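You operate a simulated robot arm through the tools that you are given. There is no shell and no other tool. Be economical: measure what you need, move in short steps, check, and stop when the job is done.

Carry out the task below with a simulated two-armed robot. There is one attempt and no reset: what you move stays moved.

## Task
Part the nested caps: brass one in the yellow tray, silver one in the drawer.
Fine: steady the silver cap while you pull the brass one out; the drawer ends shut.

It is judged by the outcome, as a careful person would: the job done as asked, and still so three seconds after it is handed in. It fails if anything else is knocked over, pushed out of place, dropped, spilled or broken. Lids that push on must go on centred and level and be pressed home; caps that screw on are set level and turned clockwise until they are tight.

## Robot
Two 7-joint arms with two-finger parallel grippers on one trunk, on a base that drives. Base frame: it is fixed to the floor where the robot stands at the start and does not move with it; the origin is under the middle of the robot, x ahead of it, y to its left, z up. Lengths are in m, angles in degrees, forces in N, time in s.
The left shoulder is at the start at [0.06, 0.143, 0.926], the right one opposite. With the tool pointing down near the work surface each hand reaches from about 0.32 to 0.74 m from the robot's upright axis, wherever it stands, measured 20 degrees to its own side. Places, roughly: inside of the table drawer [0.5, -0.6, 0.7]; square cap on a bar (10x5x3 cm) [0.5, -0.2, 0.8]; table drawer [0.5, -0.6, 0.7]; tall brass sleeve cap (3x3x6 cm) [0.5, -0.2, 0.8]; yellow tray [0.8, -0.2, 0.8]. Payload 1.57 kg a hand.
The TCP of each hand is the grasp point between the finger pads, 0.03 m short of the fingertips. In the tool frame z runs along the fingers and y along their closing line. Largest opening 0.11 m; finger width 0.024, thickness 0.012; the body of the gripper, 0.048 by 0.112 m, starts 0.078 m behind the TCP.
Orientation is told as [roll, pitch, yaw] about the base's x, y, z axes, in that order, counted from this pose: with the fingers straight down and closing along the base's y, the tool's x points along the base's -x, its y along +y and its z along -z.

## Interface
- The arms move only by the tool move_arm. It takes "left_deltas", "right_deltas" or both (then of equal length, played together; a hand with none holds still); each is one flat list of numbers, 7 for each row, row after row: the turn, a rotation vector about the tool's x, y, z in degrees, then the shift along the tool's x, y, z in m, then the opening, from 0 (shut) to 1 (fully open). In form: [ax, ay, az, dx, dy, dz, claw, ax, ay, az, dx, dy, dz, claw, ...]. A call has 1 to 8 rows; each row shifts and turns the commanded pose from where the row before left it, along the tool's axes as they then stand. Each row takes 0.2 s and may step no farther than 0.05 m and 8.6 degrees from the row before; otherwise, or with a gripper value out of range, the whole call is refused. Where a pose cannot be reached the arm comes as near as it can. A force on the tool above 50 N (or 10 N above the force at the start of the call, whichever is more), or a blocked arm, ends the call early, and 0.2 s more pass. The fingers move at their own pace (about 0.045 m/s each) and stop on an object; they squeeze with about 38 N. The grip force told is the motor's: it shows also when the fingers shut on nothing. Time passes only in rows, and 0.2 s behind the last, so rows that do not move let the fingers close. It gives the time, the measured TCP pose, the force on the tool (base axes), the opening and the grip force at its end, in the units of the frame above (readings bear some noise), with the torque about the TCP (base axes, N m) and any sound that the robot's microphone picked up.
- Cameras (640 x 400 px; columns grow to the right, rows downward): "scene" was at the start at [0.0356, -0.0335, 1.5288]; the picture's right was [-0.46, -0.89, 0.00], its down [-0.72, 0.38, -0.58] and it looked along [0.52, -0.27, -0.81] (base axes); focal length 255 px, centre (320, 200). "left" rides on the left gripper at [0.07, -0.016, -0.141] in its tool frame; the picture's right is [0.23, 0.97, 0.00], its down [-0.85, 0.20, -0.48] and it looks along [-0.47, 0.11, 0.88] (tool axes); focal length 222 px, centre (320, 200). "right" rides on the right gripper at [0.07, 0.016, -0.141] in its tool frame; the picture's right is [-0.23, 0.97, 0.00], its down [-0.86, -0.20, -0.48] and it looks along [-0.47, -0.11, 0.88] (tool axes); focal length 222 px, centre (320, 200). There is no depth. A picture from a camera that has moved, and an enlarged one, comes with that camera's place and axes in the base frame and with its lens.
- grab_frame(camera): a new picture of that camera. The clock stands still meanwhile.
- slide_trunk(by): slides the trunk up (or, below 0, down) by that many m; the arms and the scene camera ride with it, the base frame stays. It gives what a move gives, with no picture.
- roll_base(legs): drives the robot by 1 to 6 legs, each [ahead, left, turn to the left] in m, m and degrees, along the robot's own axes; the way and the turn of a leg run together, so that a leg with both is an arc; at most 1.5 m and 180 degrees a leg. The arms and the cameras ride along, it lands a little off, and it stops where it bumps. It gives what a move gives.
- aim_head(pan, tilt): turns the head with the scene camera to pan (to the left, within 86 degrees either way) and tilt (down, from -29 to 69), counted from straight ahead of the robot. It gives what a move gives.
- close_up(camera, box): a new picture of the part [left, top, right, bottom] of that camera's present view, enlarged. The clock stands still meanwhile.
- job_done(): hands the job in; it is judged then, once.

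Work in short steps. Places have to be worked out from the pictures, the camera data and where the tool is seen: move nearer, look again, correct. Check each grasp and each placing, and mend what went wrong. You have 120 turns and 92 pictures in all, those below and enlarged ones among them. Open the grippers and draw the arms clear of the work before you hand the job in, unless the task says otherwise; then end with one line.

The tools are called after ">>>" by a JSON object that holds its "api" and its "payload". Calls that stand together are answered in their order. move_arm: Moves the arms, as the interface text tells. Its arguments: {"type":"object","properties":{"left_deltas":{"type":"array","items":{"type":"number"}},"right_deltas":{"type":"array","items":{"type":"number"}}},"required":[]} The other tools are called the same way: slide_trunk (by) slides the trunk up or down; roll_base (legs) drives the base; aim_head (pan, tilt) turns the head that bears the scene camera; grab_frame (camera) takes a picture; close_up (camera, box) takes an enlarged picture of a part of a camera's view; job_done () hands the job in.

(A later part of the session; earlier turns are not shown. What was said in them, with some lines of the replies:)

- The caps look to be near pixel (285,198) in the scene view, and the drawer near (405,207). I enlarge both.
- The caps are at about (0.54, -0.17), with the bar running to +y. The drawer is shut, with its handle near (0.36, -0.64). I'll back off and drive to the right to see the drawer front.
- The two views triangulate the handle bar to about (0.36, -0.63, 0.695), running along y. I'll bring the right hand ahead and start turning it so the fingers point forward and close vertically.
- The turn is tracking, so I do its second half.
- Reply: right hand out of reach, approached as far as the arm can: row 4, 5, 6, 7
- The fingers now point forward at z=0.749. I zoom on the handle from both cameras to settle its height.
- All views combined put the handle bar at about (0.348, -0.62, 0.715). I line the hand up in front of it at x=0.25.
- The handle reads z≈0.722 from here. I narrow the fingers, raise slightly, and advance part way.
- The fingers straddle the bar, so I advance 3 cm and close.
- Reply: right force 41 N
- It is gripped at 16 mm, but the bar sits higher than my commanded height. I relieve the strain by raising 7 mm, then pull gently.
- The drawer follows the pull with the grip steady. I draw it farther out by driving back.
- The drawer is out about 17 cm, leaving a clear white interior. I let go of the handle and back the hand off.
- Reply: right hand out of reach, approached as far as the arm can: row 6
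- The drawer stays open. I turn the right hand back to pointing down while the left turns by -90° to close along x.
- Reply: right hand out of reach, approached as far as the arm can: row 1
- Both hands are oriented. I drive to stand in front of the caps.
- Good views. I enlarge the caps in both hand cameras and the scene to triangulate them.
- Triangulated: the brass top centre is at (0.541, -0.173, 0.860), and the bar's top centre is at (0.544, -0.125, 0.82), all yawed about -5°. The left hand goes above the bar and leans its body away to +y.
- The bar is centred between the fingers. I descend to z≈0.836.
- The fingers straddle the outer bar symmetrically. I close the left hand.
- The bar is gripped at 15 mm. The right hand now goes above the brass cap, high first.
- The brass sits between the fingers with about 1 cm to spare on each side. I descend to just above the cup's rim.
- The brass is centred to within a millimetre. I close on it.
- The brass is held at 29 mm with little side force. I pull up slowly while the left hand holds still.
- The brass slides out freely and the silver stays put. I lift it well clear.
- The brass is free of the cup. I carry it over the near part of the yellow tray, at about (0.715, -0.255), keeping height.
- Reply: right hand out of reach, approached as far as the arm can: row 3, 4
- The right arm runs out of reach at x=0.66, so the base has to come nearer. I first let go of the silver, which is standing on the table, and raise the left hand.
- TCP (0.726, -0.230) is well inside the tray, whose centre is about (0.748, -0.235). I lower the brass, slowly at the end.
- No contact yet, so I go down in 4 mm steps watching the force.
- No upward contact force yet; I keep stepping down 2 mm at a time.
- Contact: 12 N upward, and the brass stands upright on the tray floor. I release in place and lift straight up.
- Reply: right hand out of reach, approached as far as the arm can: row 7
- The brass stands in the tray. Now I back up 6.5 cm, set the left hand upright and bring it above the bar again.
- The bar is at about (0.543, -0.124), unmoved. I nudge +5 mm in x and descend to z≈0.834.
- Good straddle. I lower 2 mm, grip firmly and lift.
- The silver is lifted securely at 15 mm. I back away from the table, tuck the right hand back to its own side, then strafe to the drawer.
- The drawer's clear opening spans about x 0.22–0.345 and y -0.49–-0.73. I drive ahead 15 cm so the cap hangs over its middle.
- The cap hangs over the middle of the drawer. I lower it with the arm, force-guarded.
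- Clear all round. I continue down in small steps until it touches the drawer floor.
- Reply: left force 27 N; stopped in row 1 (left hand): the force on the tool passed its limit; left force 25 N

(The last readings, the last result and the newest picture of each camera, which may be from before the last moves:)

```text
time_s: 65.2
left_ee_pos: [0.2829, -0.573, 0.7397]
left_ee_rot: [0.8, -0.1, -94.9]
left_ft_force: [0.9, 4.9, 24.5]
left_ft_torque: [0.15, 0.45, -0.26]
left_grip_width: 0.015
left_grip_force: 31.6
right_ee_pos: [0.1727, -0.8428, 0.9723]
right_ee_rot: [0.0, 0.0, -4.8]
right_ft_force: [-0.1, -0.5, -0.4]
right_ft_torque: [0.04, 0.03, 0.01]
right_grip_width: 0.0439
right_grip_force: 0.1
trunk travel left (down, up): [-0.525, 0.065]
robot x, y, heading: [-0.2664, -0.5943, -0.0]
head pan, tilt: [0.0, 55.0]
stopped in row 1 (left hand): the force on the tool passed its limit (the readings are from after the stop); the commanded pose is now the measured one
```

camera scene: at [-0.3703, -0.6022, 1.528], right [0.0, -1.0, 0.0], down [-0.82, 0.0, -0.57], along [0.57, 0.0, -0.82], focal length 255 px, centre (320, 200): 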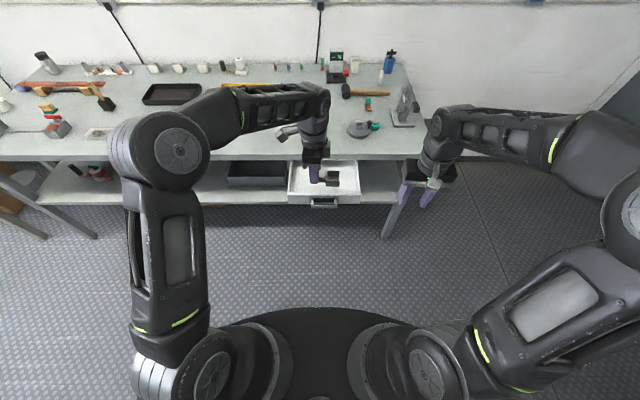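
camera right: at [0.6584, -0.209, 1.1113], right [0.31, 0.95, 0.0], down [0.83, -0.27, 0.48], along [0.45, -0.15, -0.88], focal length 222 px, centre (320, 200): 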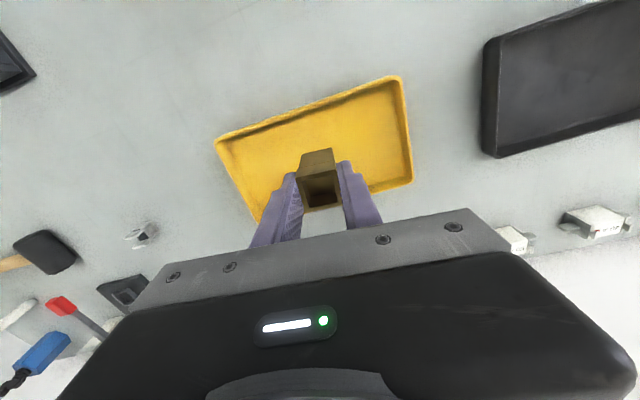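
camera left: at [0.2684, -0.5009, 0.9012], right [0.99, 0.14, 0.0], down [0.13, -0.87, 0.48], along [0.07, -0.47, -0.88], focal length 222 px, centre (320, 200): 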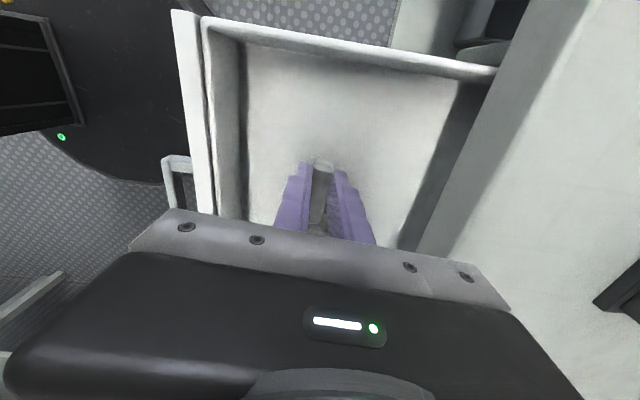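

Contact is at z≈0.739 with the cap on the floor. I release and lift straight up.

>>> {"api": "move_arm", "payload": {"left_deltas": [0, 0, 0, 0, 0, -0.001, 0.15, 0, 0, 0, 0, 0, 0, 0.35, 0, 0, 0, 0, 0, 0, 0.4, 0, 0, 0, 0, 0, 0, 0.4, 0, 0, 0, 0, 0, -0.02, 0.4, 0, 0, 0, 0, 0, -0.045, 0.4, 0, 0, 0, 0, 0, -0.045, 0.4, 0, 0, 0, 0, 0, -0.045, 0.4]}}

>>> {"api": "move_arm", "payload": {"left_deltas": [0, 0, 0, 0, 0, -0.045, 0.4, 0, 0, 0, 0, 0, -0.045, 0.4, 0, 0, 0, 0, 0, -0.03, 0.4]}}

>>> {"api": "grab_frame", "payload": {"camera": "scene"}}

>>> {"api": "close_up", "payload": {"camera": "scene", "box": [240, 150, 400, 250]}}

```text
time_s: 67.0
left_ee_pos: [0.2797, -0.5728, 0.8912]
left_ee_rot: [0.4, -0.1, -95.0]
left_ft_force: [-0.3, -0.1, -0.2]
left_ft_torque: [-0.03, 0.04, -0.05]
left_grip_width: 0.0441
left_grip_force: 0.0
right_ee_pos: [0.172, -0.8432, 0.9715]
right_ee_rot: [0.0, 0.0, -4.9]
right_ft_force: [0.5, -0.5, 0.5]
right_ft_torque: [-0.01, 0.01, -0.01]
right_grip_width: 0.044
right_grip_force: 0.0
trunk travel left (down, up): [-0.525, 0.065]
robot x, y, heading: [-0.2616, -0.5875, -0.3]
head pan, tilt: [0.0, 55.0]
```

```text
time_s: 67.8
left_ee_pos: [0.2806, -0.5752, 1.0126]
left_ee_rot: [0.4, -0.1, -95.0]
left_ft_force: [0.5, -0.5, -0.4]
left_ft_torque: [0.01, 0.0, 0.01]
left_grip_width: 0.044
left_grip_force: 0.1
right_ee_pos: [0.1721, -0.8422, 0.9726]
right_ee_rot: [0.0, -0.1, -4.9]
right_ft_force: [0.7, 0.7, 0.0]
right_ft_torque: [-0.01, -0.01, 0.0]
right_grip_width: 0.044
right_grip_force: 0.0
trunk travel left (down, up): [-0.525, 0.065]
robot x, y, heading: [-0.2686, -0.5926, -0.1]
head pan, tilt: [0.0, 55.0]
```

```text
30 pictures are left
camera scene: at [-0.2215, -0.5902, 1.528], right [0.0, -1.0, 0.0], down [-0.82, 0.0, -0.57], along [0.57, 0.0, -0.82], focal length 255 px, centre (320, 200)
```

scene: 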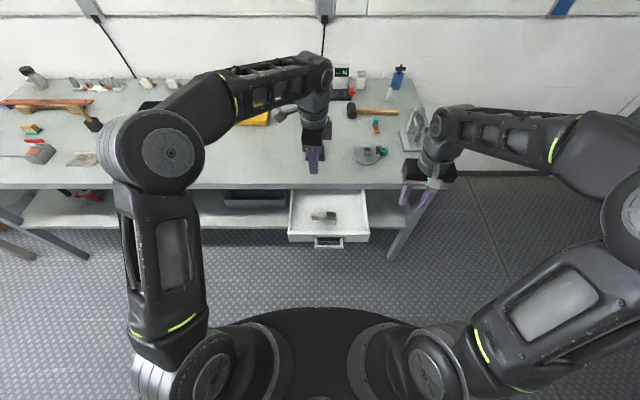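

```text
4.00 times, centred on (320, 200) of scene
camera zoom: at [-0.2215, -0.5902, 1.528], right [0.0, -1.0, 0.0], down [-0.82, 0.0, -0.57], along [0.57, 0.0, -0.82], focal length 1021 px, centre (320, 200)
```

zoom: 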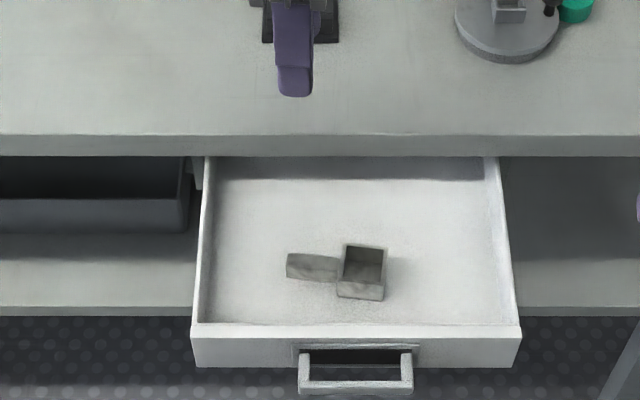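

The silver cap lies on the drawer floor and its rim is below the drawer top. I back up so the right hand can take the handle as before, and turn that hand horizontal.

>>> {"api": "roll_base", "payload": {"legs": [[-0.23, 0, 0], [0, 0.18, 0]]}}

>>> {"api": "move_arm", "payload": {"right_deltas": [0, 0, -5, 0, 0, 0, 0.4, 0, 0, 0, -0.035, -0.015, 0, 0.4, 0, 0, 0, -0.035, -0.015, 0, 0.4]}}

>>> {"api": "move_arm", "payload": {"right_deltas": [-4.949, -4.949, 4.949, 0, 0, 0, 0.4, -4.949, -4.949, 4.949, 0, 0, 0, 0.4, -4.949, -4.949, 4.949, 0, 0, 0, 0.4, -4.949, -4.949, 4.949, 0, 0, 0, 0.4, -4.949, -4.949, 4.949, 0, 0, 0, 0.4, -4.949, -4.949, 4.949, 0, 0, 0, 0.4, -4.949, -4.949, 4.949, 0, 0, 0, 0.4]}}

>>> {"api": "move_arm", "payload": {"right_deltas": [-4.949, -4.949, 4.949, 0, 0, 0, 0.4, -4.949, -4.949, 4.949, 0, 0, 0, 0.4, -4.949, -4.949, 4.949, 0, 0, 0, 0.4, -4.949, -4.949, 4.949, 0, 0, 0, 0.4, -4.949, -4.949, 4.949, 0, 0, 0, 0.4, -4.949, -4.949, 4.949, 0, 0, 0, 0.4, -4.949, -4.949, 4.949, 0, 0, 0, 0.4]}}

```text
time_s: 70.6
left_ee_pos: [0.0466, -0.3969, 1.0112]
left_ee_rot: [0.4, -0.1, -95.1]
left_ft_force: [0.4, 0.2, 0.3]
left_ft_torque: [-0.02, -0.01, 0.01]
left_grip_width: 0.0439
left_grip_force: 0.2
right_ee_pos: [-0.0606, -0.6654, 0.9725]
right_ee_rot: [-0.1, -0.1, -5.1]
right_ft_force: [0.1, -0.7, 0.0]
right_ft_torque: [-0.02, 0.01, -0.01]
right_grip_width: 0.0441
right_grip_force: 0.0
trunk travel left (down, up): [-0.525, 0.065]
robot x, y, heading: [-0.4979, -0.411, -0.2]
head pan, tilt: [0.0, 55.0]
```

```text
time_s: 71.4
left_ee_pos: [0.0485, -0.399, 1.0118]
left_ee_rot: [0.4, 0.0, -95.1]
left_ft_force: [0.1, -0.2, 0.2]
left_ft_torque: [-0.03, 0.0, 0.03]
left_grip_width: 0.0438
left_grip_force: 0.0
right_ee_pos: [0.0108, -0.6966, 0.9707]
right_ee_rot: [0.0, -0.1, 0.1]
right_ft_force: [-0.5, 0.4, -0.2]
right_ft_torque: [0.01, 0.03, -0.04]
right_grip_width: 0.0442
right_grip_force: 0.0
trunk travel left (down, up): [-0.525, 0.065]
robot x, y, heading: [-0.4972, -0.4144, 0.1]
head pan, tilt: [0.0, 55.0]
```

```text
time_s: 73.0
left_ee_pos: [0.0477, -0.3986, 1.0114]
left_ee_rot: [0.5, -0.1, -95.1]
left_ft_force: [-1.0, -0.5, -0.6]
left_ft_torque: [0.05, -0.03, -0.01]
left_grip_width: 0.0439
left_grip_force: 0.0
right_ee_pos: [0.0084, -0.6972, 0.9706]
right_ee_rot: [45.1, -19.6, -45.0]
right_ft_force: [0.8, -0.4, -0.4]
right_ft_torque: [0.02, 0.01, -0.02]
right_grip_width: 0.0443
right_grip_force: 0.0
trunk travel left (down, up): [-0.525, 0.065]
robot x, y, heading: [-0.4952, -0.4177, -0.2]
head pan, tilt: [0.0, 55.0]
```

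```text
time_s: 74.6
left_ee_pos: [0.0462, -0.4, 1.011]
left_ee_rot: [0.5, -0.1, -95.1]
left_ft_force: [-0.2, 0.0, 0.8]
left_ft_torque: [0.04, -0.02, -0.02]
left_grip_width: 0.044
left_grip_force: 0.1
right_ee_pos: [0.0178, -0.7018, 0.9688]
right_ee_rot: [90.2, 0.1, -90.1]
right_ft_force: [1.6, -0.7, 0.6]
right_ft_torque: [-0.02, 0.04, -0.01]
right_grip_width: 0.044
right_grip_force: 0.1
right hand out of reach, approached as far as the arm can: row 5, 6
trunk travel left (down, up): [-0.525, 0.065]
robot x, y, heading: [-0.4936, -0.4103, -0.2]
head pan, tilt: [0.0, 55.0]
```

The hand is horizontal. I lower the trunk to handle height and shift to y=-0.62.

>>> {"api": "slide_trunk", "payload": {"by": -0.242}}

>>> {"api": "move_arm", "payload": {"right_deltas": [0, 0, 0, 0.0205, 0, 0.015, 0.4, 0, 0, 0, 0.0205, 0, 0.015, 0.4, 0, 0, 0, 0.0205, 0, 0.015, 0.4, 0, 0, 0, 0.0205, 0, 0.015, 0.4]}}

>>> {"api": "grab_frame", "payload": {"camera": "right"}}

>>> {"api": "grab_frame", "payload": {"camera": "scene"}}

```text
time_s: 77.2
left_ee_pos: [0.0468, -0.3979, 0.77]
left_ee_rot: [0.5, -0.1, -95.1]
left_ft_force: [0.1, 0.8, -0.1]
left_ft_torque: [-0.01, 0.02, -0.01]
left_grip_width: 0.044
left_grip_force: 0.1
right_ee_pos: [0.0177, -0.7004, 0.7271]
right_ee_rot: [90.2, 0.1, -89.8]
right_ft_force: [-0.1, 0.1, 0.5]
right_ft_torque: [-0.02, 0.01, 0.03]
right_grip_width: 0.0438
right_grip_force: 0.1
trunk travel left (down, up): [-0.283, 0.307]
robot x, y, heading: [-0.4965, -0.4091, -0.0]
head pan, tilt: [0.0, 55.0]
```

```text
time_s: 78.2
left_ee_pos: [0.0482, -0.3982, 0.7691]
left_ee_rot: [0.6, -0.1, -95.1]
left_ft_force: [0.6, -0.5, 0.4]
left_ft_torque: [0.03, 0.05, 0.0]
left_grip_width: 0.0439
left_grip_force: 0.0
right_ee_pos: [0.0771, -0.6177, 0.7271]
right_ee_rot: [90.2, 0.0, -90.0]
right_ft_force: [0.5, -0.4, -0.1]
right_ft_torque: [0.01, 0.04, 0.04]
right_grip_width: 0.0442
right_grip_force: 0.1
trunk travel left (down, up): [-0.283, 0.307]
robot x, y, heading: [-0.4997, -0.4134, -0.2]
head pan, tilt: [0.0, 55.0]
```

```text
28 pictures are left
camera right: at [-0.0641, -0.5503, 0.7433], right [0.0, -0.23, 0.97], down [-0.48, -0.86, -0.2], along [0.88, -0.47, -0.11], focal length 222 px, centre (320, 200)
```

right: 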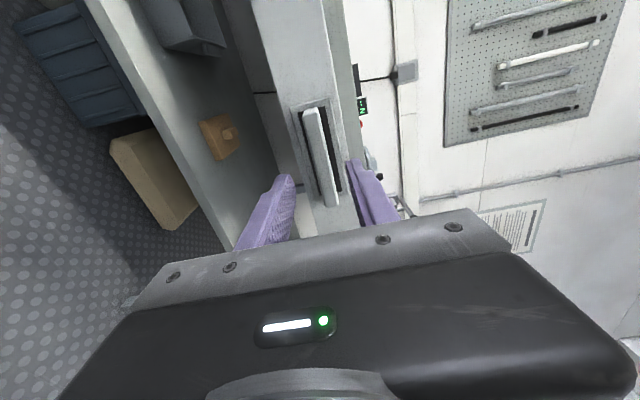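

```text
27 pictures are left
camera scene: at [-0.4539, -0.4127, 1.286], right [0.0, -1.0, 0.0], down [-0.82, 0.0, -0.57], along [0.57, 0.0, -0.82], focal length 255 px, centre (320, 200)
```

scene: 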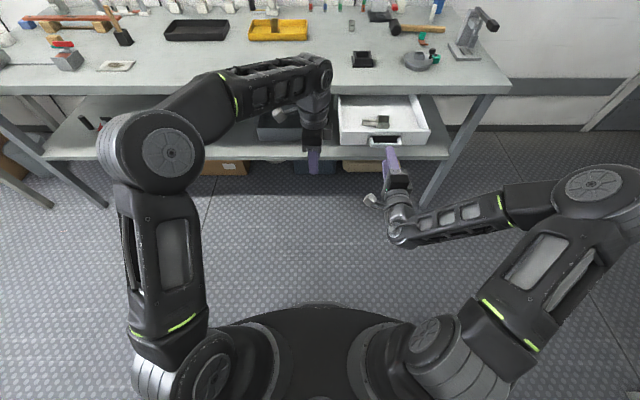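

The view matches the earlier approach, with the handle between the fingers. I advance to x≈0.155 and close.

>>> {"api": "move_arm", "payload": {"right_deltas": [0, 0, 0, 0, 0, 0.026, 0.4, 0, 0, 0, 0, 0, 0.026, 0.4, 0, 0, 0, 0, 0, 0.025, 0.4, 0, 0, 0, 0, 0, 0, 0, 0, 0, 0, 0, 0, 0, 0, 0, 0, 0, 0, 0, 0, 0, 0, 0, 0, 0, 0, 0, 0]}}

>>> {"api": "close_up", "payload": {"camera": "scene", "box": [320, 70, 448, 150]}}

```text
time_s: 79.8
left_ee_pos: [0.0458, -0.3978, 0.7704]
left_ee_rot: [0.5, -0.1, -95.0]
left_ft_force: [-0.1, 0.5, 0.5]
left_ft_torque: [0.0, -0.01, 0.0]
left_grip_width: 0.044
left_grip_force: 0.0
right_ee_pos: [0.1541, -0.6194, 0.7293]
right_ee_rot: [90.6, 0.0, -90.0]
right_ft_force: [-0.1, -1.3, 14.3]
right_ft_torque: [0.01, -0.02, 0.07]
right_grip_width: 0.0159
right_grip_force: 31.3
trunk travel left (down, up): [-0.283, 0.307]
robot x, y, heading: [-0.4975, -0.412, -0.3]
head pan, tilt: [0.0, 55.0]
```

```text
5.00 times, centred on (384, 110) of scene
camera zoom: at [-0.4551, -0.4123, 1.2862], right [0.0, -1.0, 0.0], down [-0.82, 0.0, -0.57], along [0.57, 0.0, -0.82], focal length 1276 px, centre (0, 650)
```

zoom: 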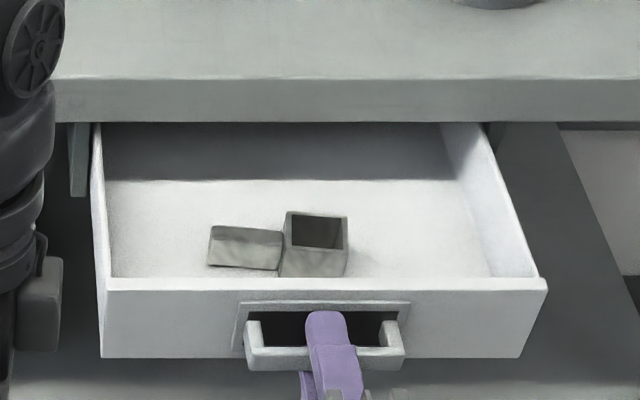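

The handle is gripped, and the cap sits below the drawer walls. I push it in by driving ahead 15 cm, finishing with the arm.

>>> {"api": "roll_base", "payload": {"legs": [[0.145, 0, 0]]}}

>>> {"api": "move_arm", "payload": {"right_deltas": [0, 0, 0, 0, 0, 0.01, 0, 0, 0, 0, 0, 0, 0.01, 0, 0, 0, 0, 0, 0, 0.006, 0]}}

>>> {"api": "close_up", "payload": {"camera": "scene", "box": [290, 80, 450, 180]}}

```text
time_s: 81.1
left_ee_pos: [0.1902, -0.3994, 0.7704]
left_ee_rot: [0.6, -0.1, -95.1]
left_ft_force: [-0.7, -0.2, -0.4]
left_ft_torque: [-0.04, -0.02, 0.02]
left_grip_width: 0.0439
left_grip_force: 0.1
right_ee_pos: [0.2968, -0.6193, 0.7296]
right_ee_rot: [90.5, 0.1, -90.0]
right_ft_force: [-0.5, -4.0, 23.7]
right_ft_torque: [0.05, -0.15, 0.22]
right_grip_width: 0.0158
right_grip_force: 31.1
trunk travel left (down, up): [-0.283, 0.307]
robot x, y, heading: [-0.3576, -0.4103, 0.0]
head pan, tilt: [0.0, 55.0]
```

```text
time_s: 81.9
left_ee_pos: [0.1903, -0.3998, 0.7703]
left_ee_rot: [0.6, -0.2, -95.1]
left_ft_force: [0.6, 0.4, 0.4]
left_ft_torque: [-0.01, 0.02, -0.02]
left_grip_width: 0.044
left_grip_force: 0.0
right_ee_pos: [0.3215, -0.6201, 0.7291]
right_ee_rot: [90.6, 0.0, -90.0]
right_ft_force: [3.6, -0.8, 7.7]
right_ft_torque: [0.08, -0.03, 0.69]
right_grip_width: 0.016
right_grip_force: 31.3
trunk travel left (down, up): [-0.283, 0.307]
robot x, y, heading: [-0.3545, -0.4102, -0.0]
head pan, tilt: [0.0, 55.0]
```

```text
4.00 times, centred on (370, 130) of scene
camera zoom: at [-0.3115, -0.4126, 1.2861], right [0.0, -1.0, 0.0], down [-0.82, 0.0, -0.57], along [0.57, 0.0, -0.82], focal length 1021 px, centre (120, 480)
```

zoom: 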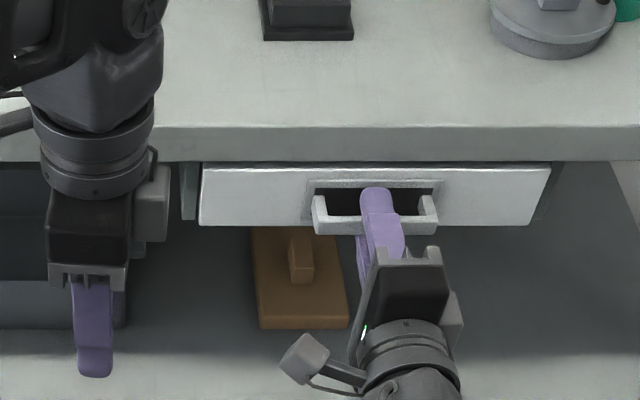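

Nearly shut. I push gently in small steps until the drawer stops.

>>> {"api": "move_arm", "payload": {"right_deltas": [0, 0, 0, 0, 0, 0.005, 0, 0, 0, 0, 0, 0, 0.004, 0]}}

>>> {"api": "move_arm", "payload": {"right_deltas": [0, 0, 0, 0, 0, 0.005, 0, 0, 0, 0, 0, 0, 0.003, 0]}}

```text
time_s: 82.5
left_ee_pos: [0.1879, -0.3983, 0.7707]
left_ee_rot: [0.7, 0.0, -95.1]
left_ft_force: [-0.1, -0.7, -0.5]
left_ft_torque: [0.01, 0.02, 0.01]
left_grip_width: 0.0442
left_grip_force: 0.0
right_ee_pos: [0.3288, -0.619, 0.7288]
right_ee_rot: [90.5, 0.0, -89.9]
right_ft_force: [-30.1, -1.0, 9.4]
right_ft_torque: [-0.03, 0.13, 0.0]
right_grip_width: 0.0157
right_grip_force: 31.3
trunk travel left (down, up): [-0.283, 0.307]
robot x, y, heading: [-0.3524, -0.4136, 0.2]
head pan, tilt: [0.0, 55.0]
```

```text
time_s: 82.8
left_ee_pos: [0.1877, -0.3995, 0.772]
left_ee_rot: [0.6, 0.0, -95.3]
left_ft_force: [-0.7, 0.0, 1.0]
left_ft_torque: [0.02, -0.04, -0.01]
left_grip_width: 0.044
left_grip_force: 0.1
right_ee_pos: [0.3294, -0.6194, 0.7283]
right_ee_rot: [90.4, 0.0, -89.9]
right_ft_force: [-24.1, -1.7, 9.4]
right_ft_torque: [0.17, -0.3, -0.13]
right_grip_width: 0.0159
right_grip_force: 31.4
trunk travel left (down, up): [-0.283, 0.307]
robot x, y, heading: [-0.3574, -0.4084, -0.0]
head pan, tilt: [0.0, 55.0]
stopped in row 1 (right hand): the force on the tool passed its limit (the readings are from after the stop); the commanded pose is now the measured one
```

The drawer is against its stop at x=0.329, the same as at the start. I release and withdraw straight back.

>>> {"api": "move_arm", "payload": {"right_deltas": [0, 0, 0, 0, 0, 0, 0.2, 0, 0, 0, 0, 0, 0, 0.4, 0, 0, 0, 0, 0, 0, 0.4, 0, 0, 0, 0, 0, -0.025, 0.4, 0, 0, 0, 0, 0, -0.04, 0.4, 0, 0, 0, 0, 0, -0.04, 0.4]}}

>>> {"api": "roll_base", "payload": {"legs": [[-0.25, 0, 0]]}}

>>> {"api": "slide_trunk", "payload": {"by": 0.242}}

>>> {"api": "aim_head", "payload": {"pan": 0, "tilt": 42}}

>>> {"api": "grab_frame", "payload": {"camera": "scene"}}

>>> {"api": "close_up", "payload": {"camera": "scene", "box": [200, 80, 440, 230]}}

```text
time_s: 84.2
left_ee_pos: [0.1879, -0.3994, 0.7695]
left_ee_rot: [0.5, -0.2, -95.1]
left_ft_force: [-0.3, -0.1, -0.7]
left_ft_torque: [0.02, 0.0, 0.0]
left_grip_width: 0.0441
left_grip_force: 0.0
right_ee_pos: [0.2285, -0.6184, 0.7269]
right_ee_rot: [90.1, 0.0, -90.0]
right_ft_force: [0.0, -0.4, -0.3]
right_ft_torque: [-0.01, -0.01, 0.02]
right_grip_width: 0.0442
right_grip_force: 0.0
trunk travel left (down, up): [-0.283, 0.307]
robot x, y, heading: [-0.357, -0.4136, -0.4]
head pan, tilt: [0.0, 55.0]
```

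```text
time_s: 86.1
left_ee_pos: [-0.0636, -0.3986, 0.7694]
left_ee_rot: [0.5, 0.0, -95.1]
left_ft_force: [0.7, -0.1, 0.0]
left_ft_torque: [0.0, -0.01, 0.01]
left_grip_width: 0.0442
left_grip_force: 0.1
right_ee_pos: [-0.0254, -0.6189, 0.7265]
right_ee_rot: [90.3, -0.1, -89.9]
right_ft_force: [0.2, 0.3, -0.2]
right_ft_torque: [0.0, 0.0, 0.02]
right_grip_width: 0.0441
right_grip_force: 0.0
trunk travel left (down, up): [-0.283, 0.307]
robot x, y, heading: [-0.6061, -0.4116, -0.1]
head pan, tilt: [0.0, 55.0]
```

```text
time_s: 88.6
left_ee_pos: [-0.0639, -0.3997, 1.0109]
left_ee_rot: [0.5, -0.1, -95.0]
left_ft_force: [0.0, 0.7, -0.9]
left_ft_torque: [0.01, -0.02, -0.01]
left_grip_width: 0.0442
left_grip_force: 0.1
right_ee_pos: [-0.0251, -0.6203, 0.9679]
right_ee_rot: [90.2, 0.1, -90.0]
right_ft_force: [0.6, -0.4, 1.1]
right_ft_torque: [0.0, 0.01, -0.02]
right_grip_width: 0.044
right_grip_force: 0.0
trunk travel left (down, up): [-0.525, 0.065]
robot x, y, heading: [-0.6112, -0.4147, -0.2]
head pan, tilt: [0.0, 55.0]
```

```text
time_s: 89.4
left_ee_pos: [-0.0636, -0.3977, 1.0105]
left_ee_rot: [0.4, -0.1, -95.0]
left_ft_force: [0.1, 0.9, -0.5]
left_ft_torque: [-0.02, -0.04, 0.03]
left_grip_width: 0.0441
left_grip_force: 0.1
right_ee_pos: [-0.0253, -0.6195, 0.9685]
right_ee_rot: [90.2, 0.1, -89.9]
right_ft_force: [-0.5, 0.1, -0.2]
right_ft_torque: [-0.04, 0.01, 0.01]
right_grip_width: 0.0441
right_grip_force: 0.0
trunk travel left (down, up): [-0.525, 0.065]
robot x, y, heading: [-0.6044, -0.413, -0.0]
head pan, tilt: [0.0, 42.0]
```

```text
24 pictures are left
camera scene: at [-0.5538, -0.4122, 1.5457], right [0.0, -1.0, 0.0], down [-0.67, 0.0, -0.74], along [0.74, 0.0, -0.67], focal length 255 px, centre (320, 200)
```

scene: 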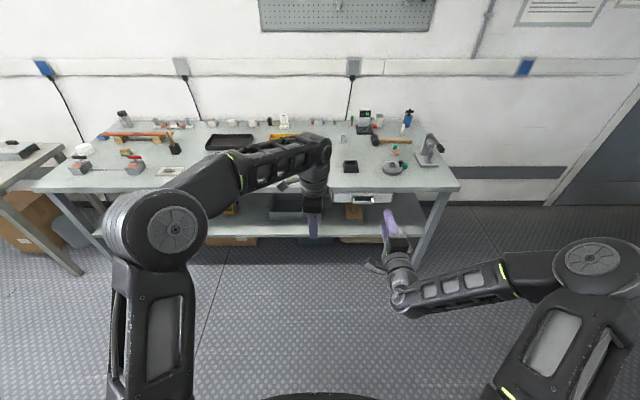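

```text
2.67 times, centred on (320, 155) of scene
camera zoom: at [-0.5538, -0.4122, 1.5457], right [0.0, -1.0, 0.0], down [-0.67, 0.0, -0.74], along [0.74, 0.0, -0.67], focal length 680 px, centre (320, 320)
```

zoom: 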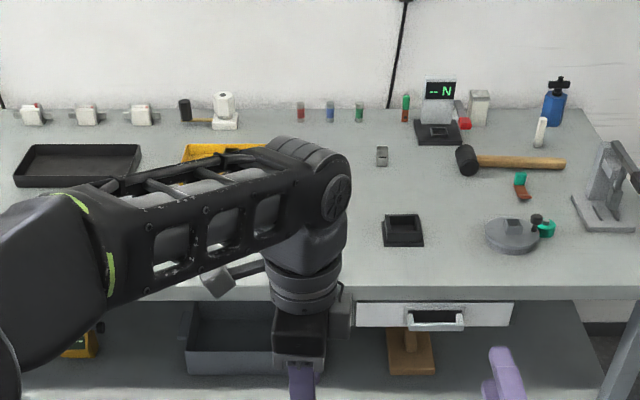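

The drawer is shut and everything else is in place. I shift sideways for one last look at the brass in the tray.

>>> {"api": "roll_base", "payload": {"legs": [[0, 0.25, 0]]}}

>>> {"api": "close_up", "payload": {"camera": "scene", "box": [200, 80, 440, 230]}}

```text
time_s: 91.2
left_ee_pos: [-0.0631, -0.1489, 1.011]
left_ee_rot: [0.5, -0.1, -95.3]
left_ft_force: [-0.1, -0.4, -0.1]
left_ft_torque: [-0.02, -0.01, -0.03]
left_grip_width: 0.0438
left_grip_force: 0.1
right_ee_pos: [-0.0248, -0.3692, 0.9692]
right_ee_rot: [90.2, -0.1, -90.2]
right_ft_force: [-0.7, 0.2, -0.6]
right_ft_torque: [0.02, -0.01, -0.02]
right_grip_width: 0.0439
right_grip_force: 0.1
trunk travel left (down, up): [-0.525, 0.065]
robot x, y, heading: [-0.609, -0.1566, -0.2]
head pan, tilt: [0.0, 42.0]
```

```text
2.67 times, centred on (320, 155) of scene
camera zoom: at [-0.5527, -0.1594, 1.5458], right [-0.01, -1.0, 0.0], down [-0.67, 0.0, -0.74], along [0.74, -0.01, -0.67], focal length 680 px, centre (320, 320)
```

zoom: 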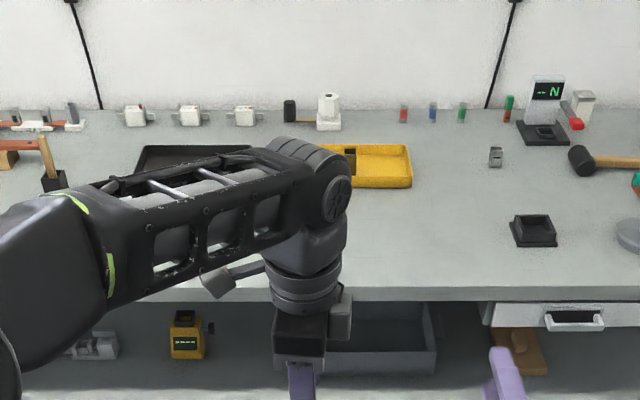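

The brass stands in the yellow tray, the drawer is shut with the silver inside, and both hands are open and clear. I hand the job in.

>>> {"api": "job_done", "payload": {}}

```text
The job is handed in.
```

The caps are parted: the brass one stands in the yellow tray, and the silver one, held steady while the brass was pulled out, is in the shut drawer.
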